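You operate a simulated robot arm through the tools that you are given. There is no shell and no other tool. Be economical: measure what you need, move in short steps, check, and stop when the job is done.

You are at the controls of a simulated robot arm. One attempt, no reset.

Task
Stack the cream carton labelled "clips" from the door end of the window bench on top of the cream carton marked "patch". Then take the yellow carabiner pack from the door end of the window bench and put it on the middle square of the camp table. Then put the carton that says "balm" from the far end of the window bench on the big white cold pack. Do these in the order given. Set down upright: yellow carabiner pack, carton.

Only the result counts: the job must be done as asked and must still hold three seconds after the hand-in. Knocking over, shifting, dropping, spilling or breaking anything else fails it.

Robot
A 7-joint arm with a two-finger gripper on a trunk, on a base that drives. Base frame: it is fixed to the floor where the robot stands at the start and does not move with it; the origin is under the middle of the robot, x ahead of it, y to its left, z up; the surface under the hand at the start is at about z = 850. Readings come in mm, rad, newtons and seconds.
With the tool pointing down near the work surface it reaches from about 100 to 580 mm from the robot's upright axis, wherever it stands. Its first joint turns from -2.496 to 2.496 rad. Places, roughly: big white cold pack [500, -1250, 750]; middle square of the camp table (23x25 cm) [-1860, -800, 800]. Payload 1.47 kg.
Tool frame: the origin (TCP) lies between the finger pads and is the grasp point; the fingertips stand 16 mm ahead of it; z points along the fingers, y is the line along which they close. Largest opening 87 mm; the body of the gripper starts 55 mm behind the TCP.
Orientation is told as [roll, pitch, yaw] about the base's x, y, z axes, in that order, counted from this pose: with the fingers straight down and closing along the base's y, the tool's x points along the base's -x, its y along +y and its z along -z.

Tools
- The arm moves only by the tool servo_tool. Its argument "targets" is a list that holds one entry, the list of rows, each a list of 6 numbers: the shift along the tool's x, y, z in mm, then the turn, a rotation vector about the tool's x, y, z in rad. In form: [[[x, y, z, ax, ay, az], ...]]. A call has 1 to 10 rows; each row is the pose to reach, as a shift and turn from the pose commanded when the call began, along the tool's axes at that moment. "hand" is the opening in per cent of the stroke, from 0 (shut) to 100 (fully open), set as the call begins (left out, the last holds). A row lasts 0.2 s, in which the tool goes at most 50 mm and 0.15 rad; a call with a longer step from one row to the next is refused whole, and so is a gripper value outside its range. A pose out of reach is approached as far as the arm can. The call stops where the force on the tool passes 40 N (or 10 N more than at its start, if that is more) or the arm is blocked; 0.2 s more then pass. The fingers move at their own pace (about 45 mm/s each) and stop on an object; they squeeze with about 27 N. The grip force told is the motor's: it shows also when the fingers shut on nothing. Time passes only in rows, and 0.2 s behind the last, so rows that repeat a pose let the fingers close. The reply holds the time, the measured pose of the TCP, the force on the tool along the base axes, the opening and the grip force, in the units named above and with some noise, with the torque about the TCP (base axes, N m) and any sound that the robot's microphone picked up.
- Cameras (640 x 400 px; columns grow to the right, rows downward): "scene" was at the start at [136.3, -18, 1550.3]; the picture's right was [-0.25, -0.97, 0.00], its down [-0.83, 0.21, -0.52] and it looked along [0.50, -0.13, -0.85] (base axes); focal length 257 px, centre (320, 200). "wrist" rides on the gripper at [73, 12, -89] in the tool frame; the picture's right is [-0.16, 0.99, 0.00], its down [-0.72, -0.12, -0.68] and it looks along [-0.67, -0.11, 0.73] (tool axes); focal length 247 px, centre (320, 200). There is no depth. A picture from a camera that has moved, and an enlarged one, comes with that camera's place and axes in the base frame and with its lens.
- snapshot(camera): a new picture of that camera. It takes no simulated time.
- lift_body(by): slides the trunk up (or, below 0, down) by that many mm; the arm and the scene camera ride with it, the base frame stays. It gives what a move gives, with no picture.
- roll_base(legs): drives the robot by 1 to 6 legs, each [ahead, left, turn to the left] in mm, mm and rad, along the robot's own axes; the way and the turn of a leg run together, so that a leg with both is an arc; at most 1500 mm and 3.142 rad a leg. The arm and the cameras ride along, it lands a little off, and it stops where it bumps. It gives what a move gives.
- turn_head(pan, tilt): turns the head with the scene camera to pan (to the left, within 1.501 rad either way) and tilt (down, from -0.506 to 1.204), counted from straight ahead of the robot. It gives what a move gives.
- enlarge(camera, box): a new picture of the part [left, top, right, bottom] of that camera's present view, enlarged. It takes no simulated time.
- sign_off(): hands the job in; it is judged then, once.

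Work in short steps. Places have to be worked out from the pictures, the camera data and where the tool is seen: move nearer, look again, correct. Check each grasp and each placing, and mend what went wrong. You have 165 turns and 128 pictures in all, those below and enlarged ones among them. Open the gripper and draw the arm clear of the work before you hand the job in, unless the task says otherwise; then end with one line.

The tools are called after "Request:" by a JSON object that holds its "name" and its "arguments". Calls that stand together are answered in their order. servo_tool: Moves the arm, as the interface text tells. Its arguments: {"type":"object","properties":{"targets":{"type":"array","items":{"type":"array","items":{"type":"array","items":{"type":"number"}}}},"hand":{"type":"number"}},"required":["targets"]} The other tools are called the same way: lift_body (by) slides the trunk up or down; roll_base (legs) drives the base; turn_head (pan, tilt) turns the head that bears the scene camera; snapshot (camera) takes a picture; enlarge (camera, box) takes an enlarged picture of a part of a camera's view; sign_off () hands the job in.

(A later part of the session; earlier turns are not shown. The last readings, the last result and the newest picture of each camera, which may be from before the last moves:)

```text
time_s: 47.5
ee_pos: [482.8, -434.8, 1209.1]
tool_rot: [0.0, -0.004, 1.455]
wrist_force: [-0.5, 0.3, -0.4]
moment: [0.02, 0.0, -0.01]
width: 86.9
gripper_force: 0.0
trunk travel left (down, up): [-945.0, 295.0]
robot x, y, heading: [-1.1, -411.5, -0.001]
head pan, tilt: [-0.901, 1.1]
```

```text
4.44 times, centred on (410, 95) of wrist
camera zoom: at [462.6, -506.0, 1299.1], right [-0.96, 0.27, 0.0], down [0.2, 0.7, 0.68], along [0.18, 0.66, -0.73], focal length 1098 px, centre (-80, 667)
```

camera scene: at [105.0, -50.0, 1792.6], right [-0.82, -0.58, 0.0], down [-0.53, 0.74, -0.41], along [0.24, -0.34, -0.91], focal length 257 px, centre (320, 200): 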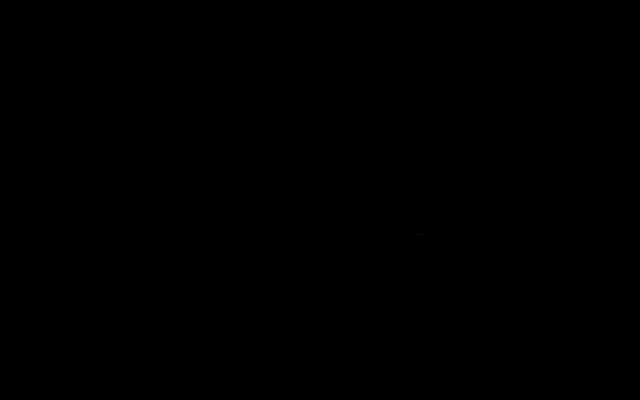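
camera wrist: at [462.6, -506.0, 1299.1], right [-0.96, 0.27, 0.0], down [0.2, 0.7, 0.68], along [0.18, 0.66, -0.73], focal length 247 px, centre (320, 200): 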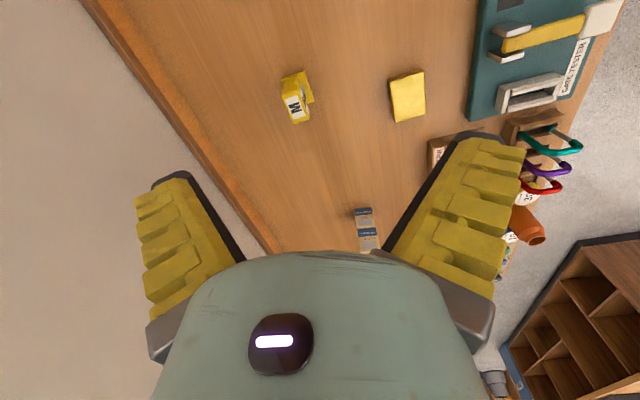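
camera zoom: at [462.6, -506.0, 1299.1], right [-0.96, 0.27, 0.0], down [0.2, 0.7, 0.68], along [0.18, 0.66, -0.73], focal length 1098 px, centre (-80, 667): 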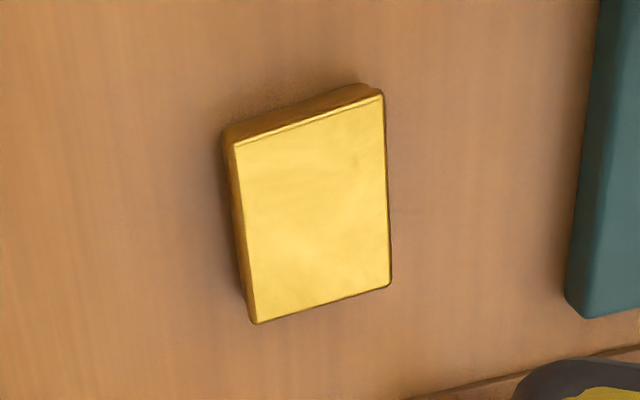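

The M pack is the carabiner pack (a display holding a ring on a base plate), centre near [540, −370]. I get closer for its geometry.

Request:
{"name": "servo_tool", "arguments": {"targets": [[[-20, -12, 0, 0, 0, 0], [-40, -25, 0, 0, 0, 0], [-60, -37, 0, 0, 0, 0], [-60, -49, 0, 0, 0, 0], [-60, -49, 0, 0, 0, 0]]]}}

Request:
{"name": "lift_body", "arguments": {"by": -170}}

Request:
{"name": "snapshot", "arguments": {"camera": "wrist"}}

```text
time_s: 48.7
ee_pos: [538.1, -381.2, 1209.4]
tool_rot: [-0.001, -0.002, 1.453]
wrist_force: [-0.6, -0.1, 1.0]
moment: [-0.02, -0.01, 0.03]
width: 87.2
gripper_force: 0.0
trunk travel left (down, up): [-945.0, 295.0]
robot x, y, heading: [0.8, -407.5, -0.004]
head pan, tilt: [-0.901, 1.1]
```

```text
time_s: 50.6
ee_pos: [537.8, -381.2, 1041.2]
tool_rot: [0.0, -0.003, 1.454]
wrist_force: [-0.6, -0.3, 0.0]
moment: [0.0, 0.01, 0.0]
width: 87.0
gripper_force: 0.1
trunk travel left (down, up): [-775.0, 465.0]
robot x, y, heading: [-1.2, -410.3, 0.004]
head pan, tilt: [-0.901, 1.1]
```

```text
91 pictures are left
camera wrist: at [517.6, -452.4, 1129.7], right [-0.96, 0.27, 0.0], down [0.2, 0.7, 0.68], along [0.18, 0.66, -0.73], focal length 247 px, centre (320, 200)
```

wrist: 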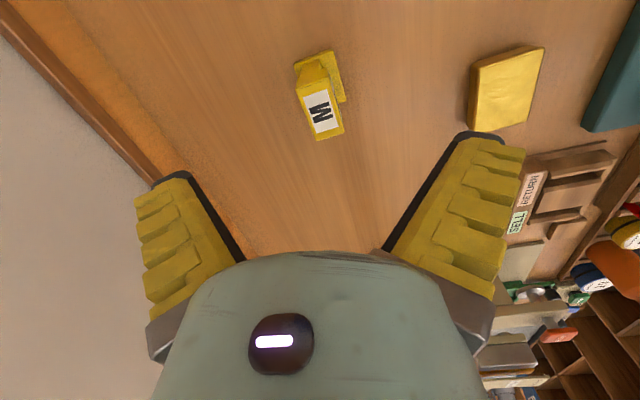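

Request:
{"name": "enlarge", "arguments": {"camera": "wrist", "box": [270, 35, 370, 150]}}

```text
3.48 times, centred on (320, 92) of wrist
camera zoom: at [517.6, -452.4, 1129.7], right [-0.96, 0.27, 0.0], down [0.2, 0.7, 0.68], along [0.18, 0.66, -0.73], focal length 859 px, centre (320, 574)
```

zoom: 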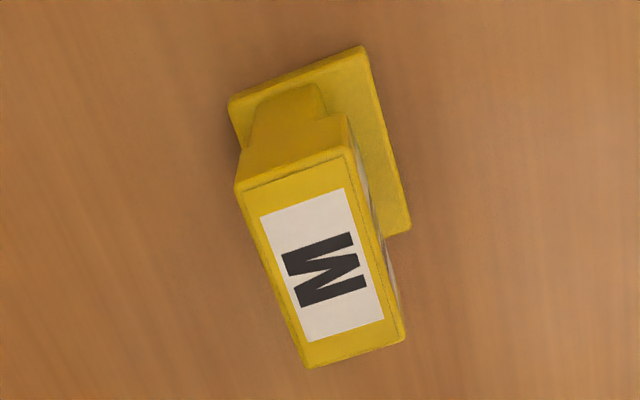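

Pack: plate ≈41×54, head ≈26×46, top z≈920–930, rotated −0.17 about tool z. I align and descend to z≈965 for a check.

Request:
{"name": "servo_tool", "arguments": {"targets": [[[-13, -0.5, 0, 0, 0, -0.1], [-13, -0.5, 25, 0, 0, -0.17], [-13, -0.5, 50, 0, 0, -0.17], [-13, -0.5, 75, 0, 0, -0.17], [-13, -0.5, 75, 0, 0, -0.17]]]}}

Request:
{"name": "snapshot", "arguments": {"camera": "wrist"}}

Request:
{"name": "enlarge", "arguments": {"camera": "wrist", "box": [250, 60, 390, 200]}}

```text
time_s: 51.9
ee_pos: [540.9, -368.1, 965.1]
tool_rot: [-0.003, -0.003, 1.623]
wrist_force: [-0.1, -0.3, -0.7]
moment: [-0.03, -0.02, 0.0]
width: 87.0
gripper_force: 0.1
trunk travel left (down, up): [-775.0, 465.0]
robot x, y, heading: [3.5, -410.0, -0.001]
head pan, tilt: [-0.901, 1.1]
```

```text
89 pictures are left
camera wrist: at [532.8, -441.9, 1054.4], right [-0.99, 0.11, 0.0], down [0.08, 0.73, 0.68], along [0.07, 0.68, -0.73], focal length 247 px, centre (320, 200)
```

wrist: 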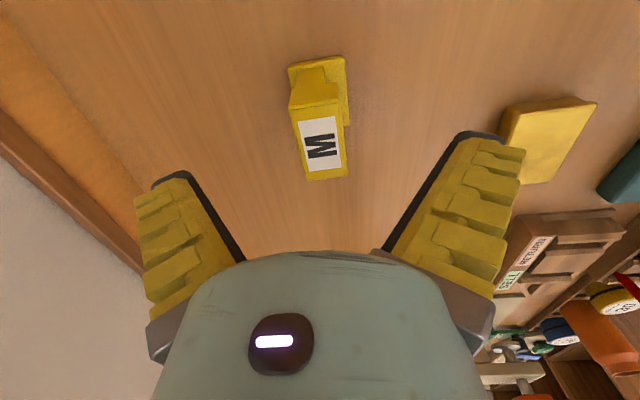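

```text
2.86 times, centred on (320, 130) of wrist
camera zoom: at [532.8, -441.9, 1054.4], right [-0.99, 0.11, 0.0], down [0.08, 0.73, 0.68], along [0.07, 0.68, -0.73], focal length 706 px, centre (320, 400)
```

zoom: 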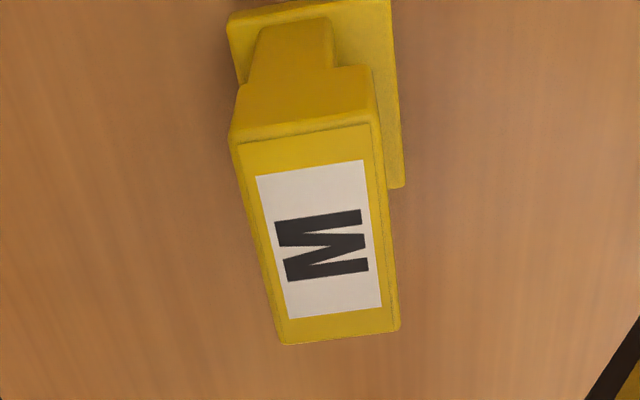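

Aligned: head top z≈925, 30 mm thick, centred. Descend to z≈911 and close.

Request:
{"name": "servo_tool", "arguments": {"targets": [[[-2, 0, 20, 0, 0, 0], [-2, 0, 40, 0, 0, 0], [-2, 0, 54, 0, 0, 0], [-2, 0, 54, 0, 0, 0]]]}}

Request:
{"name": "servo_tool", "arguments": {"targets": [[[0, 0, 0, 0, 0, 0], [0, 0, 0, 0, 0, 0], [0, 0, 0, 0, 0, 0], [0, 0, 0, 0, 0, 0], [0, 0, 0, 0, 0, 0]]], "hand": 0}}

Request:
{"name": "snapshot", "arguments": {"camera": "wrist"}}

```text
time_s: 52.9
ee_pos: [539.5, -366.9, 910.3]
tool_rot: [-0.003, -0.002, 1.622]
wrist_force: [0.6, 1.1, -0.9]
moment: [-0.05, -0.01, 0.01]
width: 87.1
gripper_force: 0.0
trunk travel left (down, up): [-775.0, 465.0]
robot x, y, heading: [2.6, -410.3, -0.004]
head pan, tilt: [-0.901, 1.1]
```

```text
time_s: 54.0
ee_pos: [540.1, -366.2, 910.3]
tool_rot: [0.0, -0.003, 1.623]
wrist_force: [-5.3, -0.5, 13.3]
moment: [0.03, 0.09, 0.0]
width: 23.6
gripper_force: 26.9
trunk travel left (down, up): [-775.0, 465.0]
robot x, y, heading: [-0.5, -408.6, 0.0]
head pan, tilt: [-0.901, 1.1]
```

```text
87 pictures are left
camera wrist: at [532.0, -440.1, 1000.7], right [-0.99, 0.1, 0.0], down [0.08, 0.73, 0.68], along [0.07, 0.68, -0.73], focal length 247 px, centre (320, 200)
```

wrist: 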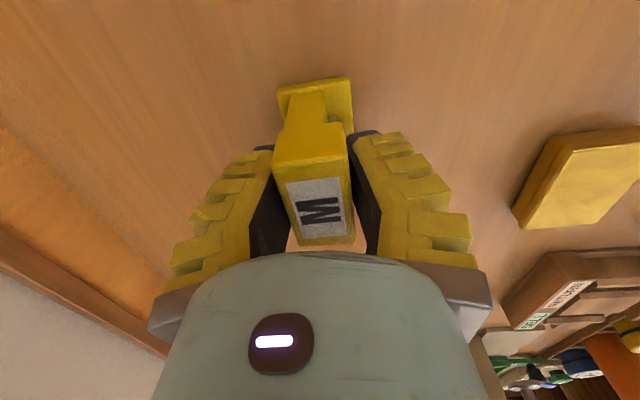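

Gripped at 23.6 mm, with some upward force (slanted face perhaps). Lift gently and inspect.

Request:
{"name": "servo_tool", "arguments": {"targets": [[[0, 0, -10, 0, 0, 0], [0, 0, -25, 0, 0, 0], [0, 0, -40, 0, 0, 0], [0, 0, -40, 0, 0, 0]]]}}

Request:
{"name": "snapshot", "arguments": {"camera": "wrist"}}

```text
time_s: 55.0
ee_pos: [539.2, -365.7, 951.5]
tool_rot: [-0.001, -0.002, 1.626]
wrist_force: [-0.4, 0.1, -0.9]
moment: [0.02, -0.01, 0.03]
width: 18.3
gripper_force: 26.9
trunk travel left (down, up): [-775.0, 465.0]
robot x, y, heading: [-4.7, -409.9, 0.004]
head pan, tilt: [-0.901, 1.1]
```

```text
86 pictures are left
camera wrist: at [531.5, -439.6, 1039.9], right [-0.99, 0.1, 0.0], down [0.08, 0.73, 0.68], along [0.07, 0.68, -0.73], focal length 247 px, centre (320, 200)
```

wrist: 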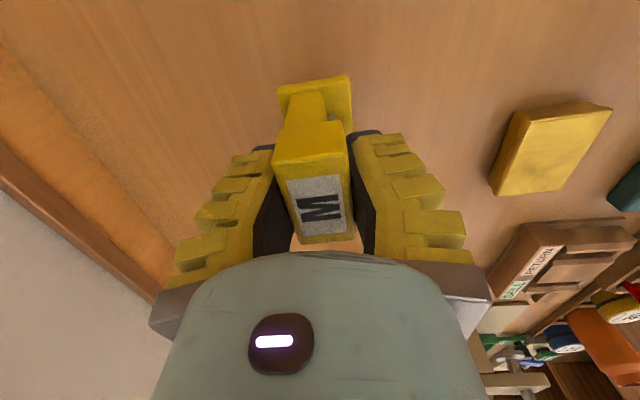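

Lifted, but the width shrank to 18 mm; I check whether it has settled.

Request:
{"name": "servo_tool", "arguments": {"targets": [[[0, 0, -30, 0, 0, 0], [0, 0, -60, 0, 0, 0], [0, 0, -60, 0, 0, 0], [0, 0, -60, 0, 0, 0], [0, 0, -60, 0, 0, 0]]]}}

Request:
{"name": "enlarge", "arguments": {"camera": "wrist", "box": [240, 60, 400, 260]}}

```text
time_s: 56.2
ee_pos: [541.8, -365.2, 1011.0]
tool_rot: [-0.002, -0.003, 1.625]
wrist_force: [0.5, 0.2, -1.6]
moment: [-0.04, 0.02, 0.0]
width: 18.5
gripper_force: 26.9
trunk travel left (down, up): [-775.0, 465.0]
robot x, y, heading: [-1.2, -408.7, 0.002]
head pan, tilt: [-0.901, 1.1]
```

```text
2.00 times, centred on (320, 160) of wrist
camera zoom: at [533.4, -438.4, 1100.5], right [-0.99, 0.1, 0.0], down [0.08, 0.73, 0.68], along [0.07, 0.68, -0.73], focal length 494 px, centre (320, 280)
```

zoom: 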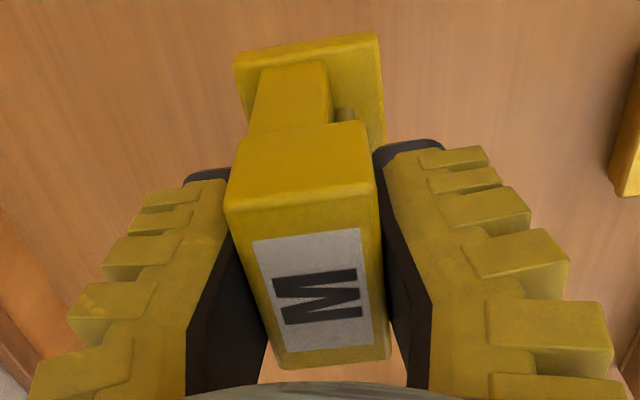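

Settled at 18.5 mm: the fingers hold the spine right under the head, secure. I raise the trunk, draw the arm in, and back away from the bench.

Request:
{"name": "lift_body", "arguments": {"by": 150}}

Request:
{"name": "servo_tool", "arguments": {"targets": [[[0, 35, 0, 0, 0, 0], [0, 70, 0, 0, 0, 0], [0, 105, 0, 0, 0, 0], [0, 140, 0, 0, 0, 0], [0, 175, 0, 0, 0, 0], [0, 175, 0, 0, 0, 0]]]}}

Request:
{"name": "roll_base", "arguments": {"legs": [[-350, 0, 0]]}}

Request:
{"name": "turn_head", "arguments": {"pan": -1.4, "tilt": 0.5}}

Request:
{"name": "snapshot", "arguments": {"camera": "scene"}}

```text
time_s: 58.0
ee_pos: [540.8, -364.5, 1161.8]
tool_rot: [-0.001, -0.002, 1.624]
wrist_force: [0.6, -0.6, -1.4]
moment: [-0.01, -0.01, 0.01]
width: 18.4
gripper_force: 26.8
trunk travel left (down, up): [-925.0, 315.0]
robot x, y, heading: [-2.8, -409.3, -0.002]
head pan, tilt: [-0.901, 1.1]
```

```text
time_s: 59.4
ee_pos: [430.5, -359.9, 1107.6]
tool_rot: [0.0, -0.005, 1.625]
wrist_force: [-0.2, 0.4, -1.7]
moment: [-0.03, -0.01, -0.01]
width: 18.5
gripper_force: 26.6
out of reach, approached as far as the arm can: row 3, 4, 5, 6
trunk travel left (down, up): [-925.0, 315.0]
robot x, y, heading: [1.4, -409.5, 0.003]
head pan, tilt: [-0.901, 1.1]
```

```text
time_s: 61.7
ee_pos: [82.0, -359.2, 1108.2]
tool_rot: [0.0, -0.003, 1.623]
wrist_force: [-0.1, 0.4, -1.9]
moment: [-0.01, -0.04, 0.01]
width: 18.4
gripper_force: 26.6
trunk travel left (down, up): [-925.0, 315.0]
robot x, y, heading: [-351.6, -409.2, -0.001]
head pan, tilt: [-0.901, 1.1]
```

```text
time_s: 62.7
ee_pos: [81.7, -358.6, 1108.7]
tool_rot: [-0.001, -0.004, 1.623]
wrist_force: [-0.4, -0.2, -1.6]
moment: [0.03, 0.0, 0.01]
width: 18.3
gripper_force: 27.3
trunk travel left (down, up): [-925.0, 315.0]
robot x, y, heading: [-348.9, -406.5, 0.004]
head pan, tilt: [-1.4, 0.499]
```

```text
84 pictures are left
camera scene: at [-263.6, -500.0, 1612.9], right [-0.99, -0.17, 0.0], down [-0.08, 0.47, -0.88], along [0.15, -0.86, -0.48], focal length 257 px, centre (320, 200)
```

scene: 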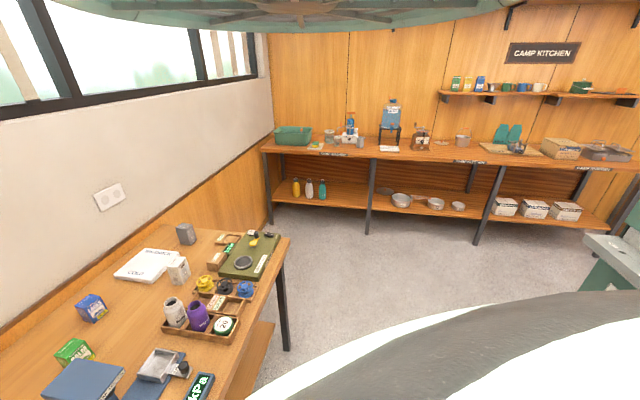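

Good view of the room and far end. I enlarge the far cartons to find "balm", then turn towards the camp table.

Request:
{"name": "enlarge", "arguments": {"camera": "scene", "box": [40, 210, 300, 380]}}

Request:
{"name": "roll_base", "arguments": {"legs": [[0, 0, -1.57]]}}

Request:
{"name": "turn_head", "arguments": {"pan": -1.2, "tilt": 0.5}}

Request:
{"name": "snapshot", "arguments": {"camera": "scene"}}

```text
2.35 times, centred on (170, 295) of scene
camera zoom: at [-263.6, -500.0, 1612.9], right [-0.99, -0.17, 0.0], down [-0.08, 0.47, -0.88], along [0.15, -0.86, -0.48], focal length 605 px, centre (673, -24)
```

zoom: 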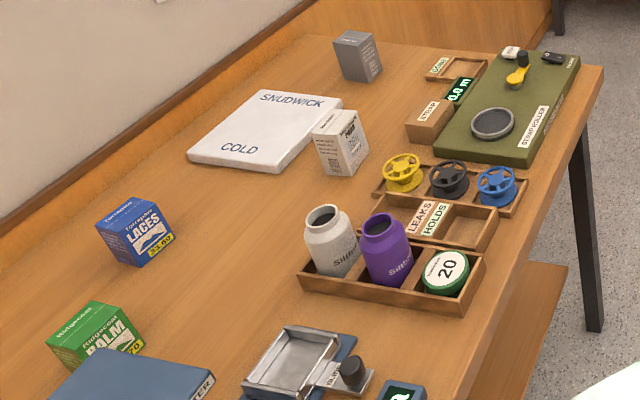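

```text
time_s: 66.8
ee_pos: [-283.9, -838.8, 1108.4]
tool_rot: [0.0, -0.004, 0.087]
wrist_force: [-0.8, -1.1, -1.1]
moment: [0.02, 0.02, -0.02]
width: 18.3
gripper_force: 26.5
trunk travel left (down, up): [-925.0, 315.0]
robot x, y, heading: [-349.5, -411.2, -1.543]
head pan, tilt: [-1.4, 0.499]
```

```text
time_s: 67.5
ee_pos: [-284.4, -838.1, 1108.0]
tool_rot: [0.0, -0.001, 0.088]
wrist_force: [0.1, 0.0, -1.1]
moment: [0.0, 0.02, 0.0]
width: 18.3
gripper_force: 26.7
trunk travel left (down, up): [-925.0, 315.0]
robot x, y, heading: [-347.6, -405.7, -1.541]
head pan, tilt: [-1.201, 0.499]
```

```text
82 pictures are left
camera scene: at [-430.4, -516.0, 1613.0], right [-0.39, 0.92, 0.0], down [0.44, 0.19, -0.88], along [-0.81, -0.34, -0.48], focal length 257 px, centre (320, 200)
```

scene: 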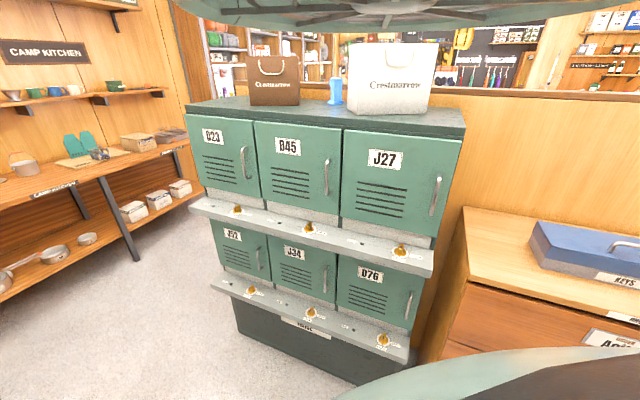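

Green carton is BALM. A locker block stands in the way of the camp table; I raise the trunk to see beyond it.

Request:
{"name": "lift_body", "arguments": {"by": 300}}

Request:
{"name": "turn_head", "arguments": {"pan": -1.2, "tilt": 0.35}}

Request:
{"name": "snapshot", "arguments": {"camera": "scene"}}

Request:
{"name": "turn_head", "arguments": {"pan": -0.4, "tilt": 0.35}}

Request:
{"name": "snapshot", "arguments": {"camera": "scene"}}

```text
time_s: 70.5
ee_pos: [-283.8, -838.2, 1408.4]
tool_rot: [0.001, -0.003, 0.087]
wrist_force: [0.1, 0.1, -1.9]
moment: [-0.03, -0.01, 0.03]
width: 18.5
gripper_force: 27.3
trunk travel left (down, up): [-1225.0, 15.0]
robot x, y, heading: [-350.3, -411.4, -1.538]
head pan, tilt: [-1.201, 0.499]
```

```text
time_s: 71.2
ee_pos: [-282.9, -838.5, 1408.2]
tool_rot: [0.0, -0.003, 0.087]
wrist_force: [-0.5, 0.3, -1.7]
moment: [0.01, 0.01, 0.0]
width: 18.3
gripper_force: 27.0
trunk travel left (down, up): [-1225.0, 15.0]
robot x, y, heading: [-350.2, -410.8, -1.542]
head pan, tilt: [-1.201, 0.351]
```

```text
81 pictures are left
camera scene: at [-432.3, -516.9, 1926.6], right [-0.39, 0.92, 0.0], down [0.32, 0.14, -0.94], along [-0.86, -0.37, -0.34], focal length 257 px, centre (320, 200)
```

scene: 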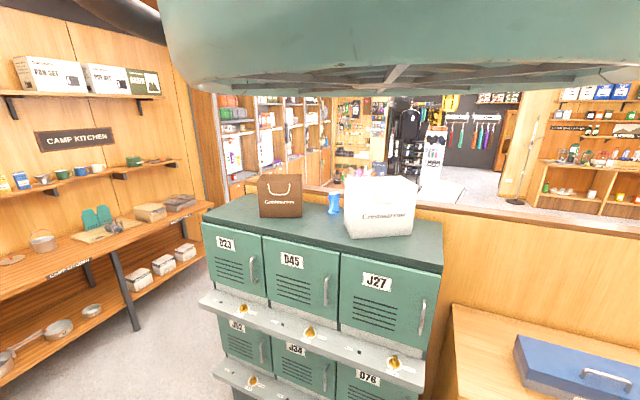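

```text
time_s: 72.4
ee_pos: [-283.8, -838.5, 1409.0]
tool_rot: [0.001, -0.004, 0.085]
wrist_force: [0.2, -0.4, -1.5]
moment: [-0.03, 0.04, 0.0]
width: 18.6
gripper_force: 26.1
trunk travel left (down, up): [-1225.0, 15.0]
robot x, y, heading: [-351.6, -407.9, -1.543]
head pan, tilt: [-0.4, 0.351]
```

```text
80 pictures are left
camera scene: at [-421.5, -535.7, 1926.6], right [-0.6, 0.8, 0.0], down [0.28, 0.2, -0.94], along [-0.75, -0.56, -0.34], focal length 257 px, centre (320, 200)
```

scene: 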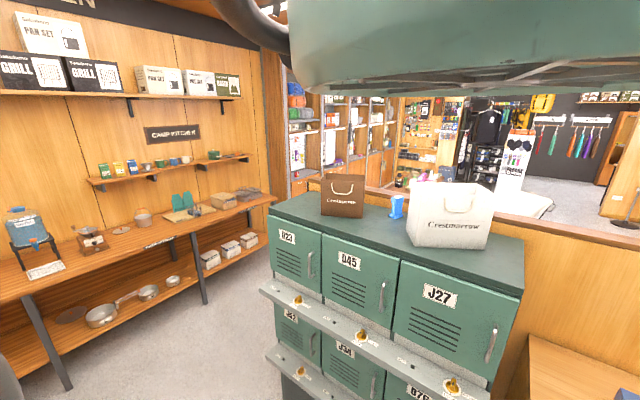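

A half-height partition stands behind the lockers. I turn the robot to face −x and look for the table and passage.

Request:
{"name": "roll_base", "arguments": {"legs": [[0, 0, -1.6]]}}

Request:
{"name": "turn_head", "arguments": {"pan": -1.2, "tilt": 0.3}}

Request:
{"name": "snapshot", "arguments": {"camera": "scene"}}

Request:
{"name": "turn_head", "arguments": {"pan": 1.2, "tilt": 0.3}}

Request:
{"name": "snapshot", "arguments": {"camera": "scene"}}

```text
time_s: 76.7
ee_pos: [-780.3, -459.4, 1407.9]
tool_rot: [-0.001, -0.003, -1.522]
wrist_force: [0.0, 1.0, -1.9]
moment: [-0.01, -0.02, -0.01]
width: 18.4
gripper_force: 27.0
trunk travel left (down, up): [-1225.0, 15.0]
robot x, y, heading: [-348.8, -411.5, 3.139]
head pan, tilt: [-0.4, 0.351]
```

```text
time_s: 77.8
ee_pos: [-779.9, -457.8, 1408.0]
tool_rot: [0.0, -0.003, -1.521]
wrist_force: [-0.9, 0.1, -1.2]
moment: [0.02, 0.02, -0.02]
width: 18.3
gripper_force: 27.0
trunk travel left (down, up): [-1225.0, 15.0]
robot x, y, heading: [-347.0, -409.6, 3.137]
head pan, tilt: [-1.201, 0.3]
```

```text
79 pictures are left
camera scene: at [-452.5, -322.9, 1931.4], right [0.93, 0.36, 0.0], down [0.11, -0.28, -0.96], along [-0.34, 0.89, -0.3], focal length 257 px, centre (320, 200)
```

scene: 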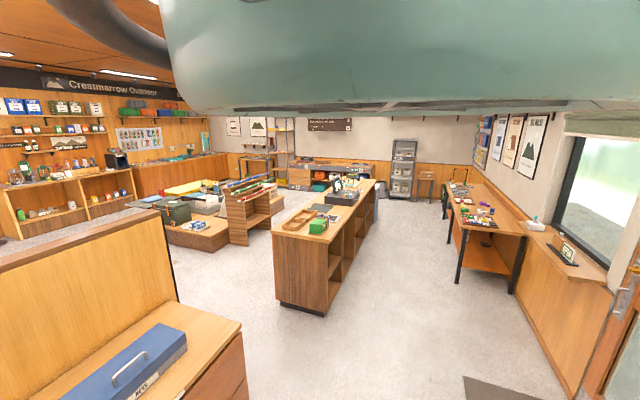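

```text
time_s: 80.0
ee_pos: [-779.8, -459.7, 1408.0]
tool_rot: [0.001, -0.001, -1.522]
wrist_force: [0.4, 0.1, -1.8]
moment: [-0.02, 0.01, -0.05]
width: 18.3
gripper_force: 27.7
trunk travel left (down, up): [-1225.0, 15.0]
robot x, y, heading: [-347.2, -411.3, 3.138]
head pan, tilt: [1.201, 0.3]
```

```text
78 pictures are left
camera scene: at [-472.0, -333.2, 1931.5], right [0.82, 0.57, 0.0], down [0.17, -0.24, -0.96], along [-0.54, 0.79, -0.29], focal length 257 px, centre (320, 200)
```

scene: 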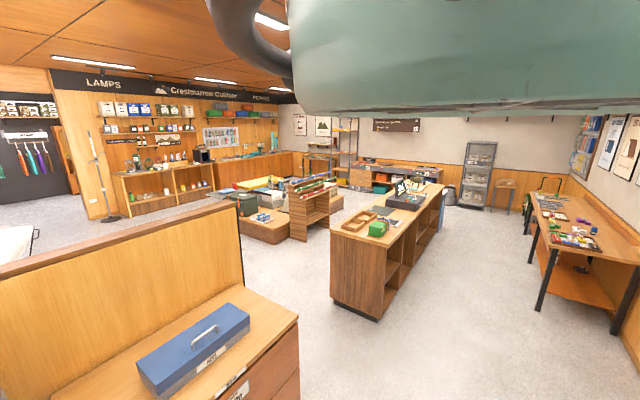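

The head seems to lag; I let a moment pass and look again towards the table.

Request:
{"name": "turn_head", "arguments": {"pan": 0.0, "tilt": 0.4}}

Request:
{"name": "servo_tool", "arguments": {"targets": [[[0, 0, 0, 0, 0, 0], [0, 0, 0, 0, 0, 0], [0, 0, 0, 0, 0, 0], [0, 0, 0, 0, 0, 0], [0, 0, 0, 0, 0, 0]]]}}

Request:
{"name": "snapshot", "arguments": {"camera": "scene"}}

```text
time_s: 81.4
ee_pos: [-780.1, -458.8, 1408.7]
tool_rot: [0.0, -0.004, -1.521]
wrist_force: [0.6, 0.1, -2.1]
moment: [0.01, 0.03, -0.04]
width: 18.4
gripper_force: 26.7
trunk travel left (down, up): [-1225.0, 15.0]
robot x, y, heading: [-349.7, -407.5, 3.142]
head pan, tilt: [0.0, 0.4]
```

```text
time_s: 82.6
ee_pos: [-780.2, -459.1, 1408.7]
tool_rot: [0.0, -0.003, -1.522]
wrist_force: [0.6, 0.7, -1.2]
moment: [0.0, 0.01, 0.0]
width: 18.1
gripper_force: 26.6
trunk travel left (down, up): [-1225.0, 15.0]
robot x, y, heading: [-350.0, -409.4, 3.141]
head pan, tilt: [0.0, 0.4]
```

```text
77 pictures are left
camera scene: at [-471.9, -333.1, 1929.5], right [0.82, 0.57, 0.0], down [0.18, -0.26, -0.95], along [-0.54, 0.78, -0.31], focal length 257 px, centre (320, 200)
```

scene: 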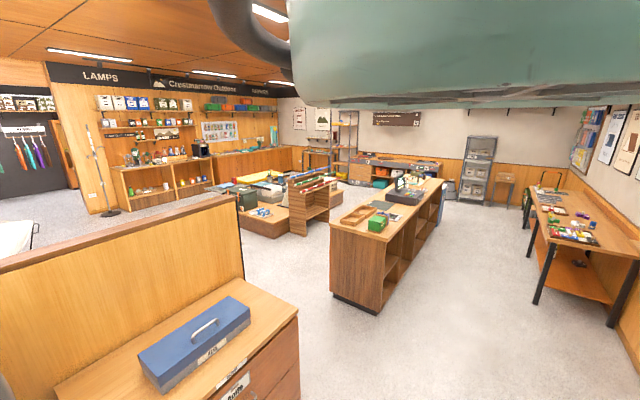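

The arm blocks the head pan, but the view shows a free passage round the partition's end (y≈550). I drive sideways to y≈1050 in the open floor.

Request:
{"name": "roll_base", "arguments": {"legs": [[0, -1450, 0], [0, 0, 0.9]]}}

Request:
{"name": "snapshot", "arguments": {"camera": "scene"}}

```text
time_s: 92.2
ee_pos: [-573.2, 680.6, 1407.3]
tool_rot: [-0.001, -0.004, -0.604]
wrist_force: [-0.1, -0.7, -1.4]
moment: [0.0, -0.01, -0.01]
width: 18.3
gripper_force: 26.8
trunk travel left (down, up): [-1225.0, 15.0]
robot x, y, heading: [-351.2, 1053.3, -2.224]
head pan, tilt: [0.0, 0.4]
```

```text
76 pictures are left
camera scene: at [-485.8, 1001.6, 1926.2], right [0.05, 1.0, 0.0], down [0.35, -0.02, -0.94], along [-0.94, 0.05, -0.35], focal length 257 px, centre (320, 200)
```

scene: 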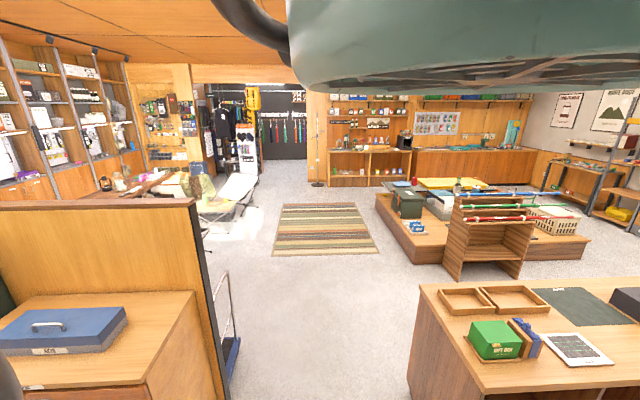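

The corridor past the partition end is clear. I face −x, drive ahead 1450 mm, then turn left a bit to look behind the partition.

Request:
{"name": "roll_base", "arguments": {"legs": [[0, 0, -0.9], [1450, 0, 0]]}}

Request:
{"name": "roll_base", "arguments": {"legs": [[0, 0, 1.57]]}}

Request:
{"name": "snapshot", "arguments": {"camera": "scene"}}

Request:
{"name": "snapshot", "arguments": {"camera": "wrist"}}

```text
time_s: 101.6
ee_pos: [-2202.1, 985.3, 1408.3]
tool_rot: [0.0, -0.003, -1.501]
wrist_force: [0.7, 0.6, -1.2]
moment: [-0.03, 0.0, 0.0]
width: 18.4
gripper_force: 27.1
trunk travel left (down, up): [-1225.0, 15.0]
robot x, y, heading: [-1773.6, 1041.6, -3.129]
head pan, tilt: [0.0, 0.4]
```

```text
time_s: 105.8
ee_pos: [-1725.6, 610.4, 1408.7]
tool_rot: [-0.001, -0.002, 0.043]
wrist_force: [-0.1, 0.1, -2.0]
moment: [-0.04, -0.02, 0.06]
width: 18.3
gripper_force: 26.7
trunk travel left (down, up): [-1225.0, 15.0]
robot x, y, heading: [-1770.7, 1040.0, -1.582]
head pan, tilt: [0.0, 0.4]
```

```text
75 pictures are left
camera scene: at [-1849.6, 918.9, 1924.0], right [-0.56, 0.83, 0.0], down [0.31, 0.21, -0.93], along [-0.77, -0.52, -0.37], focal length 257 px, centre (320, 200)
```

scene: 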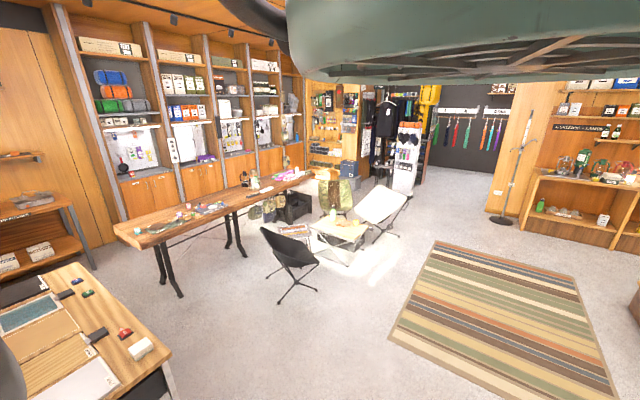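

```text
74 pictures are left
camera wrist: at [-1798.8, 619.0, 1497.4], right [0.11, 0.99, 0.0], down [0.73, -0.08, 0.68], along [0.68, -0.08, -0.73], focal length 247 px, centre (320, 200)
```

wrist: 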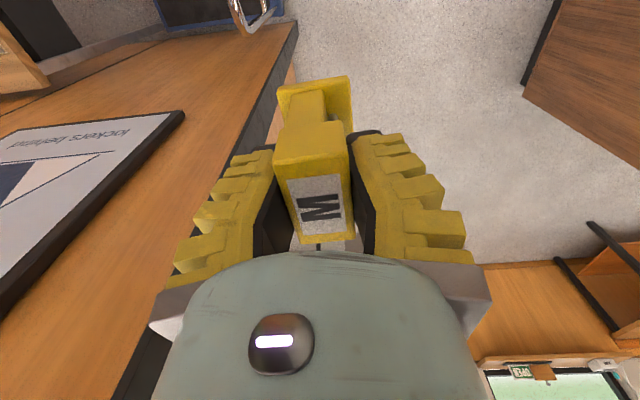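

I see the camp table (x right edge ≈ −2100, y from ~100 to −1400) with squares on it. I'll come along its −x side and face it: go to [−2500, −800].

Request:
{"name": "roll_base", "arguments": {"legs": [[0, -730, 0], [1000, 0, 0]]}}

Request:
{"name": "snapshot", "arguments": {"camera": "scene"}}

```text
time_s: 114.5
ee_pos: [-2461.0, -371.3, 1407.1]
tool_rot: [0.0, -0.001, 0.044]
wrist_force: [0.5, 0.7, -1.1]
moment: [0.01, 0.0, 0.03]
width: 18.2
gripper_force: 27.2
trunk travel left (down, up): [-1225.0, 15.0]
robot x, y, heading: [-2507.1, 62.2, -1.582]
head pan, tilt: [0.0, 0.4]
```

```text
73 pictures are left
camera scene: at [-2584.7, -63.1, 1923.2], right [-0.56, 0.83, 0.0], down [0.31, 0.21, -0.93], along [-0.77, -0.52, -0.38], focal length 257 px, centre (320, 200)
```

scene: 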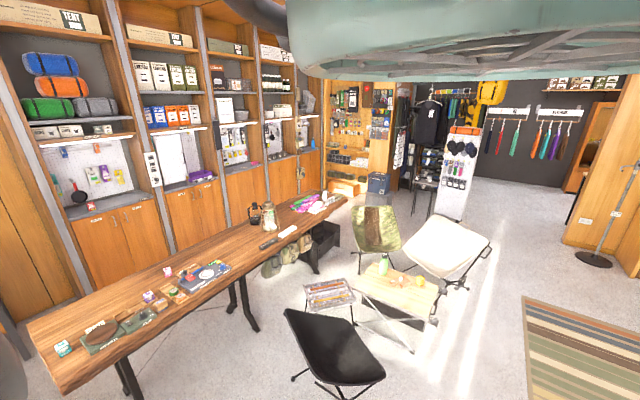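

The long table's near corner is about [−2560, −1340], so [−2500, −800] is free. Drive there and turn to face +x.

Request:
{"name": "roll_base", "arguments": {"legs": [[830, 0, 0], [0, 0, 1.58]]}}

Request:
{"name": "snapshot", "arguments": {"camera": "wrist"}}

Request:
{"name": "snapshot", "arguments": {"camera": "scene"}}

```text
time_s: 122.9
ee_pos: [-2078.1, -730.5, 1407.6]
tool_rot: [0.002, -0.003, 1.648]
wrist_force: [0.7, 0.3, -0.9]
moment: [0.01, 0.03, 0.0]
width: 18.3
gripper_force: 26.6
trunk travel left (down, up): [-1225.0, 15.0]
robot x, y, heading: [-2508.8, -792.6, 0.022]
head pan, tilt: [0.0, 0.4]
```

```text
72 pictures are left
camera wrist: at [-2084.5, -804.4, 1497.4], right [-1.0, 0.08, 0.0], down [0.06, 0.73, 0.68], along [0.05, 0.68, -0.73], focal length 247 px, centre (320, 200)
```

wrist: 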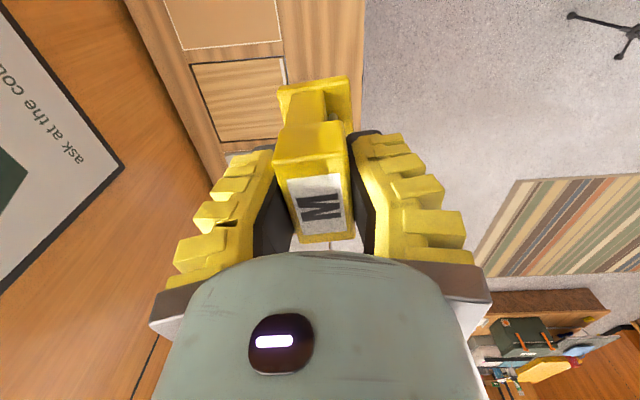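

```text
71 pictures are left
camera scene: at [-2383.5, -866.7, 1922.8], right [-0.81, -0.58, 0.0], down [-0.22, 0.31, -0.92], along [0.54, -0.75, -0.38], focal length 257 px, centre (320, 200)
```

scene: 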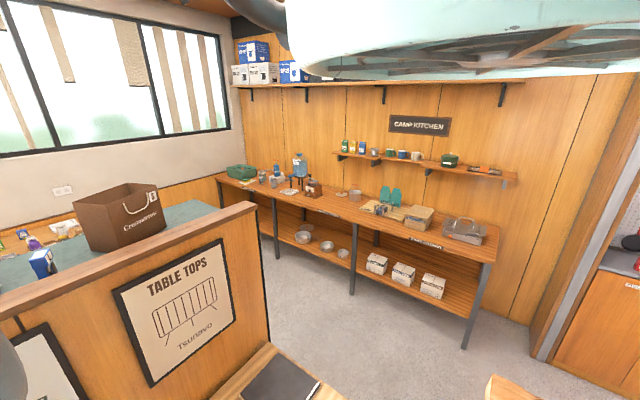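

The partition is near x≈−1650. I advance 150 mm and shift right so the wrist camera sees the middle square.

Request:
{"name": "roll_base", "arguments": {"legs": [[140, -150, 0]]}}

Request:
{"name": "snapshot", "arguments": {"camera": "wrist"}}

```text
time_s: 124.5
ee_pos: [-1935.1, -878.9, 1408.0]
tool_rot: [-0.001, -0.002, 1.646]
wrist_force: [-0.1, 0.7, -1.3]
moment: [0.01, -0.01, -0.01]
width: 18.5
gripper_force: 26.9
trunk travel left (down, up): [-1225.0, 15.0]
robot x, y, heading: [-2363.8, -940.3, 0.017]
head pan, tilt: [0.0, 0.4]
```

```text
70 pictures are left
camera wrist: at [-1939.9, -952.4, 1497.4], right [-1.0, 0.08, 0.0], down [0.06, 0.73, 0.68], along [0.06, 0.68, -0.73], focal length 247 px, centre (320, 200)
```

wrist: 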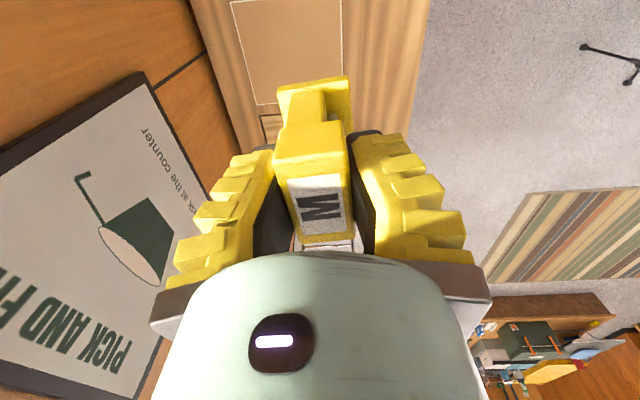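

The tan square spans about x −1978…−1737, y −920…−692: the middle one, centred ≈[−1858, −803]. Lower the trunk and move over it.

Request:
{"name": "lift_body", "arguments": {"by": -350}}

Request:
{"name": "servo_tool", "arguments": {"targets": [[[-17, -20, 0, 0, 0, 0], [-34, -41, 0, 0, 0, 0], [-51, -61, 0, 0, 0, 0], [-68, -82, 0, 0, 0, 0], [-68, -82, 0, 0, 0, 0]]]}}

Request:
{"name": "snapshot", "arguments": {"camera": "wrist"}}

```text
time_s: 127.9
ee_pos: [-1933.2, -878.6, 1057.9]
tool_rot: [0.0, -0.001, 1.645]
wrist_force: [0.3, -0.8, -1.2]
moment: [-0.01, 0.01, -0.03]
width: 18.4
gripper_force: 26.6
trunk travel left (down, up): [-875.0, 365.0]
robot x, y, heading: [-2362.7, -937.5, 0.021]
head pan, tilt: [0.0, 0.4]
```

```text
time_s: 129.1
ee_pos: [-1857.0, -803.4, 1057.9]
tool_rot: [0.001, -0.003, 1.644]
wrist_force: [0.4, -0.9, -1.5]
moment: [-0.02, 0.0, 0.0]
width: 18.5
gripper_force: 26.3
trunk travel left (down, up): [-875.0, 365.0]
robot x, y, heading: [-2364.6, -937.5, 0.019]
head pan, tilt: [0.0, 0.4]
```

```text
69 pictures are left
camera wrist: at [-1863.4, -877.8, 1147.7], right [-1.0, 0.08, 0.0], down [0.06, 0.73, 0.68], along [0.06, 0.68, -0.73], focal length 247 px, centre (320, 200)
```

wrist: 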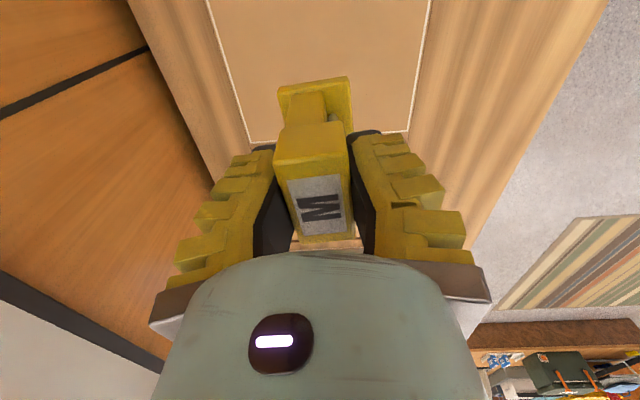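

Over the square centre. Lower the trunk 150 mm, leaving ~45 mm to go.

Request:
{"name": "lift_body", "arguments": {"by": -150}}

Request:
{"name": "servo_tool", "arguments": {"targets": [[[0, 0, 12, 0, 0, 0], [0, 0, 24, 0, 0, 0], [0, 0, 36, 0, 0, 0], [0, 0, 36, 0, 0, 0]]]}}

Request:
{"name": "snapshot", "arguments": {"camera": "wrist"}}

```text
time_s: 130.9
ee_pos: [-1856.6, -805.2, 909.2]
tool_rot: [-0.001, -0.001, 1.644]
wrist_force: [0.0, -0.4, -2.1]
moment: [0.0, 0.01, 0.03]
width: 18.5
gripper_force: 27.3
trunk travel left (down, up): [-725.0, 515.0]
robot x, y, heading: [-2360.3, -935.0, 0.015]
head pan, tilt: [0.0, 0.4]
```

```text
time_s: 131.9
ee_pos: [-1857.8, -804.6, 873.3]
tool_rot: [-0.001, -0.002, 1.646]
wrist_force: [0.3, -0.3, -2.0]
moment: [0.04, -0.01, -0.02]
width: 18.3
gripper_force: 26.9
trunk travel left (down, up): [-725.0, 515.0]
robot x, y, heading: [-2360.1, -941.0, 0.023]
head pan, tilt: [0.0, 0.4]
```

```text
68 pictures are left
camera wrist: at [-1864.2, -877.2, 962.2], right [-1.0, 0.08, 0.0], down [0.06, 0.73, 0.68], along [0.06, 0.68, -0.73], focal length 247 px, centre (320, 200)
```

wrist: 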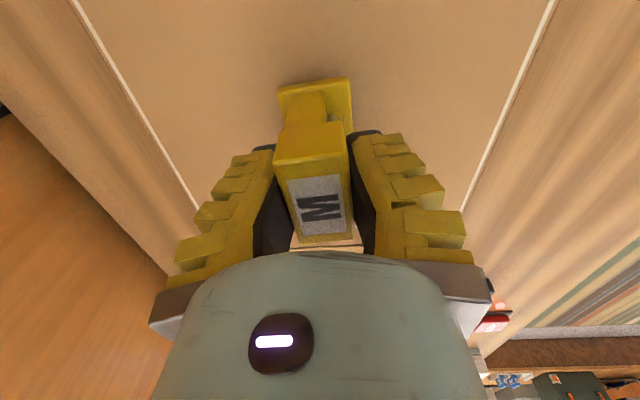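

Lower in small steps until contact.

Request:
{"name": "servo_tool", "arguments": {"targets": [[[0, 0, 3, 0, 0, 0], [0, 0, 6, 0, 0, 0], [0, 0, 9, 0, 0, 0], [0, 0, 9, 0, 0, 0]]]}}

```text
time_s: 132.9
ee_pos: [-1858.1, -804.3, 863.5]
tool_rot: [0.001, -0.002, 1.646]
wrist_force: [1.3, -0.4, -0.7]
moment: [-0.01, 0.01, 0.02]
width: 18.6
gripper_force: 27.0
trunk travel left (down, up): [-725.0, 515.0]
robot x, y, heading: [-2364.9, -941.6, 0.021]
head pan, tilt: [0.0, 0.4]
```

Request:
{"name": "servo_tool", "arguments": {"targets": [[[0, 0, 1.5, 0, 0, 0], [0, 0, 3, 0, 0, 0], [0, 0, 3, 0, 0, 0]]]}}

```text
time_s: 133.7
ee_pos: [-1856.6, -803.1, 862.1]
tool_rot: [-0.002, -0.003, 1.646]
wrist_force: [-5.5, -2.0, 18.4]
moment: [-0.08, 0.09, -0.03]
width: 26.6
gripper_force: 27.1
trunk travel left (down, up): [-725.0, 515.0]
robot x, y, heading: [-2361.9, -936.6, 0.021]
head pan, tilt: [0.0, 0.4]
```

Contact (18 N; fingers slid back on the head). Release.

Request:
{"name": "servo_tool", "arguments": {"targets": [[[0, 0, -1, 0, 0, 0], [0, 0, -1, 0, 0, 0], [0, 0, -1, 0, 0, 0], [0, 0, -1, 0, 0, 0], [0, 0, -1, 0, 0, 0]]], "hand": 100}}

Request:
{"name": "snapshot", "arguments": {"camera": "wrist"}}

```text
time_s: 134.9
ee_pos: [-1856.9, -802.7, 862.0]
tool_rot: [0.0, -0.002, 1.647]
wrist_force: [0.4, 0.2, 0.1]
moment: [-0.01, 0.0, 0.04]
width: 86.7
gripper_force: 0.0
trunk travel left (down, up): [-725.0, 515.0]
robot x, y, heading: [-2366.5, -939.7, 0.021]
head pan, tilt: [0.0, 0.4]
```

```text
67 pictures are left
camera wrist: at [-1863.5, -877.1, 950.4], right [-1.0, 0.08, 0.0], down [0.06, 0.73, 0.68], along [0.06, 0.68, -0.73], focal length 247 px, centre (320, 200)
```

wrist: 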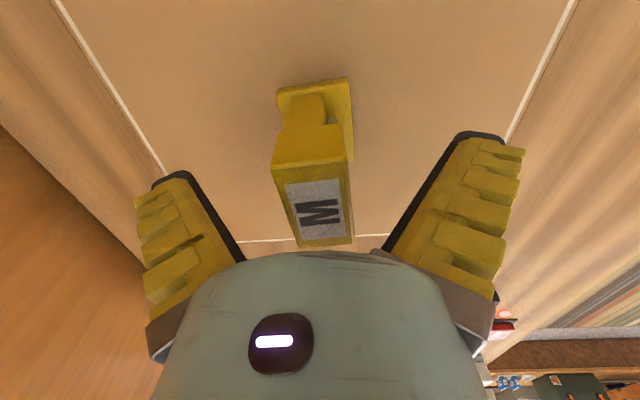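

Standing upright. Raise the arm and trunk and check from above.

Request:
{"name": "servo_tool", "arguments": {"targets": [[[0, 0, -20, 0, 0, 0], [0, 0, -45, 0, 0, 0], [0, 0, -80, 0, 0, 0], [0, 0, -80, 0, 0, 0]]]}}

Request:
{"name": "lift_body", "arguments": {"by": 150}}

Request:
{"name": "snapshot", "arguments": {"camera": "wrist"}}

```text
time_s: 135.9
ee_pos: [-1857.0, -804.1, 941.8]
tool_rot: [0.0, -0.002, 1.646]
wrist_force: [-0.1, -0.6, 0.2]
moment: [0.0, -0.02, 0.01]
width: 87.0
gripper_force: 0.1
trunk travel left (down, up): [-725.0, 515.0]
robot x, y, heading: [-2367.0, -938.2, 0.022]
head pan, tilt: [0.0, 0.4]
```

```text
time_s: 137.6
ee_pos: [-1857.6, -804.0, 1091.1]
tool_rot: [0.001, -0.001, 1.646]
wrist_force: [-0.9, 0.0, -0.5]
moment: [0.01, 0.0, 0.02]
width: 86.9
gripper_force: 0.1
trunk travel left (down, up): [-875.0, 365.0]
robot x, y, heading: [-2363.4, -934.9, 0.019]
head pan, tilt: [0.0, 0.4]
```

```text
66 pictures are left
camera wrist: at [-1863.4, -876.8, 1180.8], right [-1.0, 0.08, 0.0], down [0.06, 0.73, 0.68], along [0.06, 0.68, -0.73], focal length 247 px, centre (320, 200)
```

wrist: 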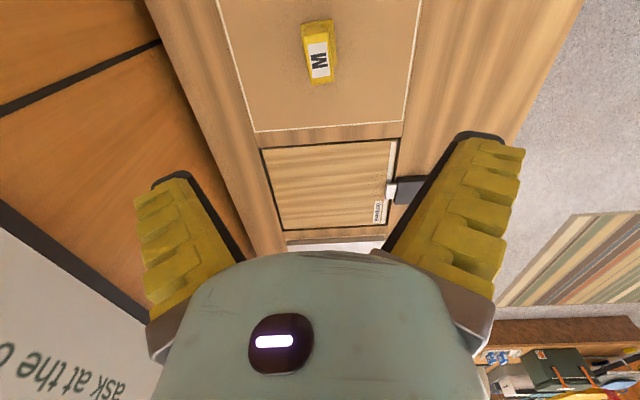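

The pack stands in the tan middle square. Raise the trunk and retrace holonomically: back, left along the table, then across to the bench area.

Request:
{"name": "lift_body", "arguments": {"by": 330}}

Request:
{"name": "roll_base", "arguments": {"legs": [[-145, 0, 0], [0, 1000, 0], [0, 970, 0]]}}

Request:
{"name": "roll_base", "arguments": {"legs": [[1100, 0, 0], [1060, 0, 0]]}}

```text
time_s: 140.9
ee_pos: [-1858.0, -804.3, 1422.0]
tool_rot: [0.0, -0.001, 1.646]
wrist_force: [0.4, -0.1, 0.1]
moment: [0.02, -0.04, 0.03]
width: 87.0
gripper_force: 0.0
trunk travel left (down, up): [-1205.0, 35.0]
robot x, y, heading: [-2364.6, -936.0, 0.014]
head pan, tilt: [0.0, 0.4]
```

```text
time_s: 151.7
ee_pos: [-2039.7, 1179.2, 1421.2]
tool_rot: [-0.001, -0.003, 1.649]
wrist_force: [-0.1, -0.1, -0.1]
moment: [0.0, -0.05, -0.04]
width: 87.1
gripper_force: 0.1
trunk travel left (down, up): [-1205.0, 35.0]
robot x, y, heading: [-2546.6, 1045.5, 0.023]
head pan, tilt: [0.0, 0.4]
```

```text
time_s: 162.3
ee_pos: [96.9, 1300.7, 1421.6]
tool_rot: [0.0, -0.001, 1.681]
wrist_force: [0.6, 0.8, 0.3]
moment: [0.03, 0.0, 0.01]
width: 86.7
gripper_force: 0.0
trunk travel left (down, up): [-1205.0, 35.0]
robot x, y, heading: [-405.8, 1151.3, 0.057]
head pan, tilt: [0.0, 0.4]
```

Now turn straight and drive right to y≈−1000.

Request:
{"name": "roll_base", "arguments": {"legs": [[0, 0, -0.057], [0, -1100, 0], [0, -1050, 0]]}}

Request:
{"name": "snapshot", "arguments": {"camera": "scene"}}

Request:
{"name": "snapshot", "arguments": {"camera": "wrist"}}

```text
time_s: 173.4
ee_pos: [62.2, -881.4, 1421.1]
tool_rot: [0.001, -0.002, 1.61]
wrist_force: [0.2, -0.2, -0.3]
moment: [0.01, 0.01, -0.04]
width: 87.3
gripper_force: 0.1
trunk travel left (down, up): [-1205.0, 35.0]
robot x, y, heading: [-444.9, -997.5, -0.016]
head pan, tilt: [0.0, 0.4]
```

```text
65 pictures are left
camera scene: at [-326.9, -1078.0, 1902.2], right [-0.83, -0.55, 0.0], down [-0.21, 0.32, -0.92], along [0.51, -0.77, -0.39], focal length 257 px, centre (320, 200)
```

scene: 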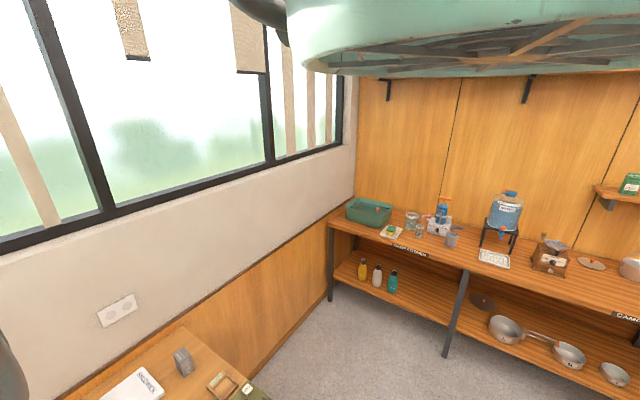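

```text
64 pictures are left
camera wrist: at [53.3, -953.9, 1510.9], right [-0.99, 0.12, 0.0], down [0.09, 0.73, 0.68], along [0.08, 0.68, -0.73], focal length 247 px, centre (320, 200)
```

wrist: 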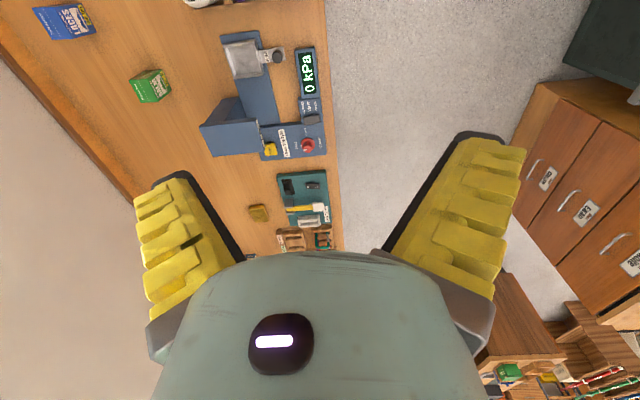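

Green carton ≈ [480, −800]. I enlarge to read its label.

Request:
{"name": "enlarge", "arguments": {"camera": "wrist", "box": [20, 0, 220, 125]}}

```text
3.20 times, centred on (120, 62) of wrist
camera zoom: at [53.3, -953.9, 1510.9], right [-0.99, 0.12, 0.0], down [0.09, 0.73, 0.68], along [0.08, 0.68, -0.73], focal length 790 px, centre (960, 640)
```

zoom: 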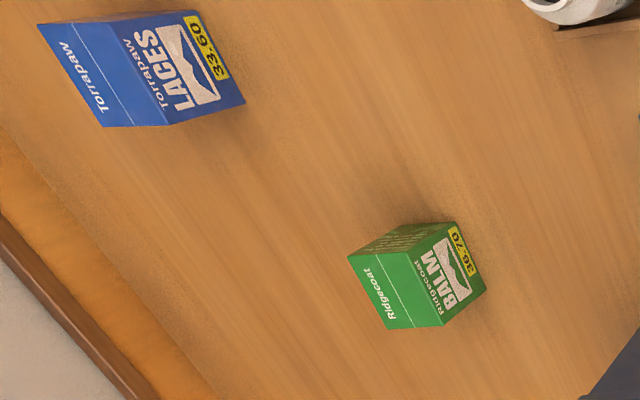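

BALM confirmed. Drive up to the bench at x≈−20.

Request:
{"name": "roll_base", "arguments": {"legs": [[0, 0, 0.016], [410, 0, 0]]}}

Request:
{"name": "snapshot", "arguments": {"camera": "wrist"}}

```text
time_s: 176.3
ee_pos: [465.6, -867.3, 1422.2]
tool_rot: [0.0, -0.002, 1.633]
wrist_force: [-0.4, -0.3, -0.1]
moment: [0.03, 0.01, -0.02]
width: 86.9
gripper_force: 0.0
trunk travel left (down, up): [-1205.0, 35.0]
robot x, y, heading: [-37.6, -993.5, 0.01]
head pan, tilt: [0.0, 0.4]
```

```text
62 pictures are left
camera wrist: at [458.9, -940.6, 1510.9], right [-1.0, 0.1, 0.0], down [0.07, 0.73, 0.68], along [0.06, 0.68, -0.73], focal length 247 px, centre (320, 200)
```

wrist: 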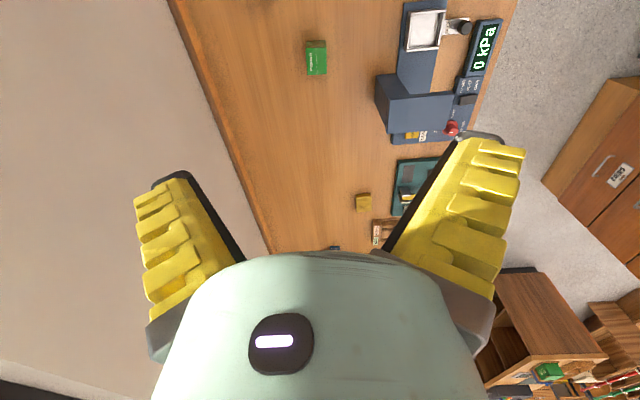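

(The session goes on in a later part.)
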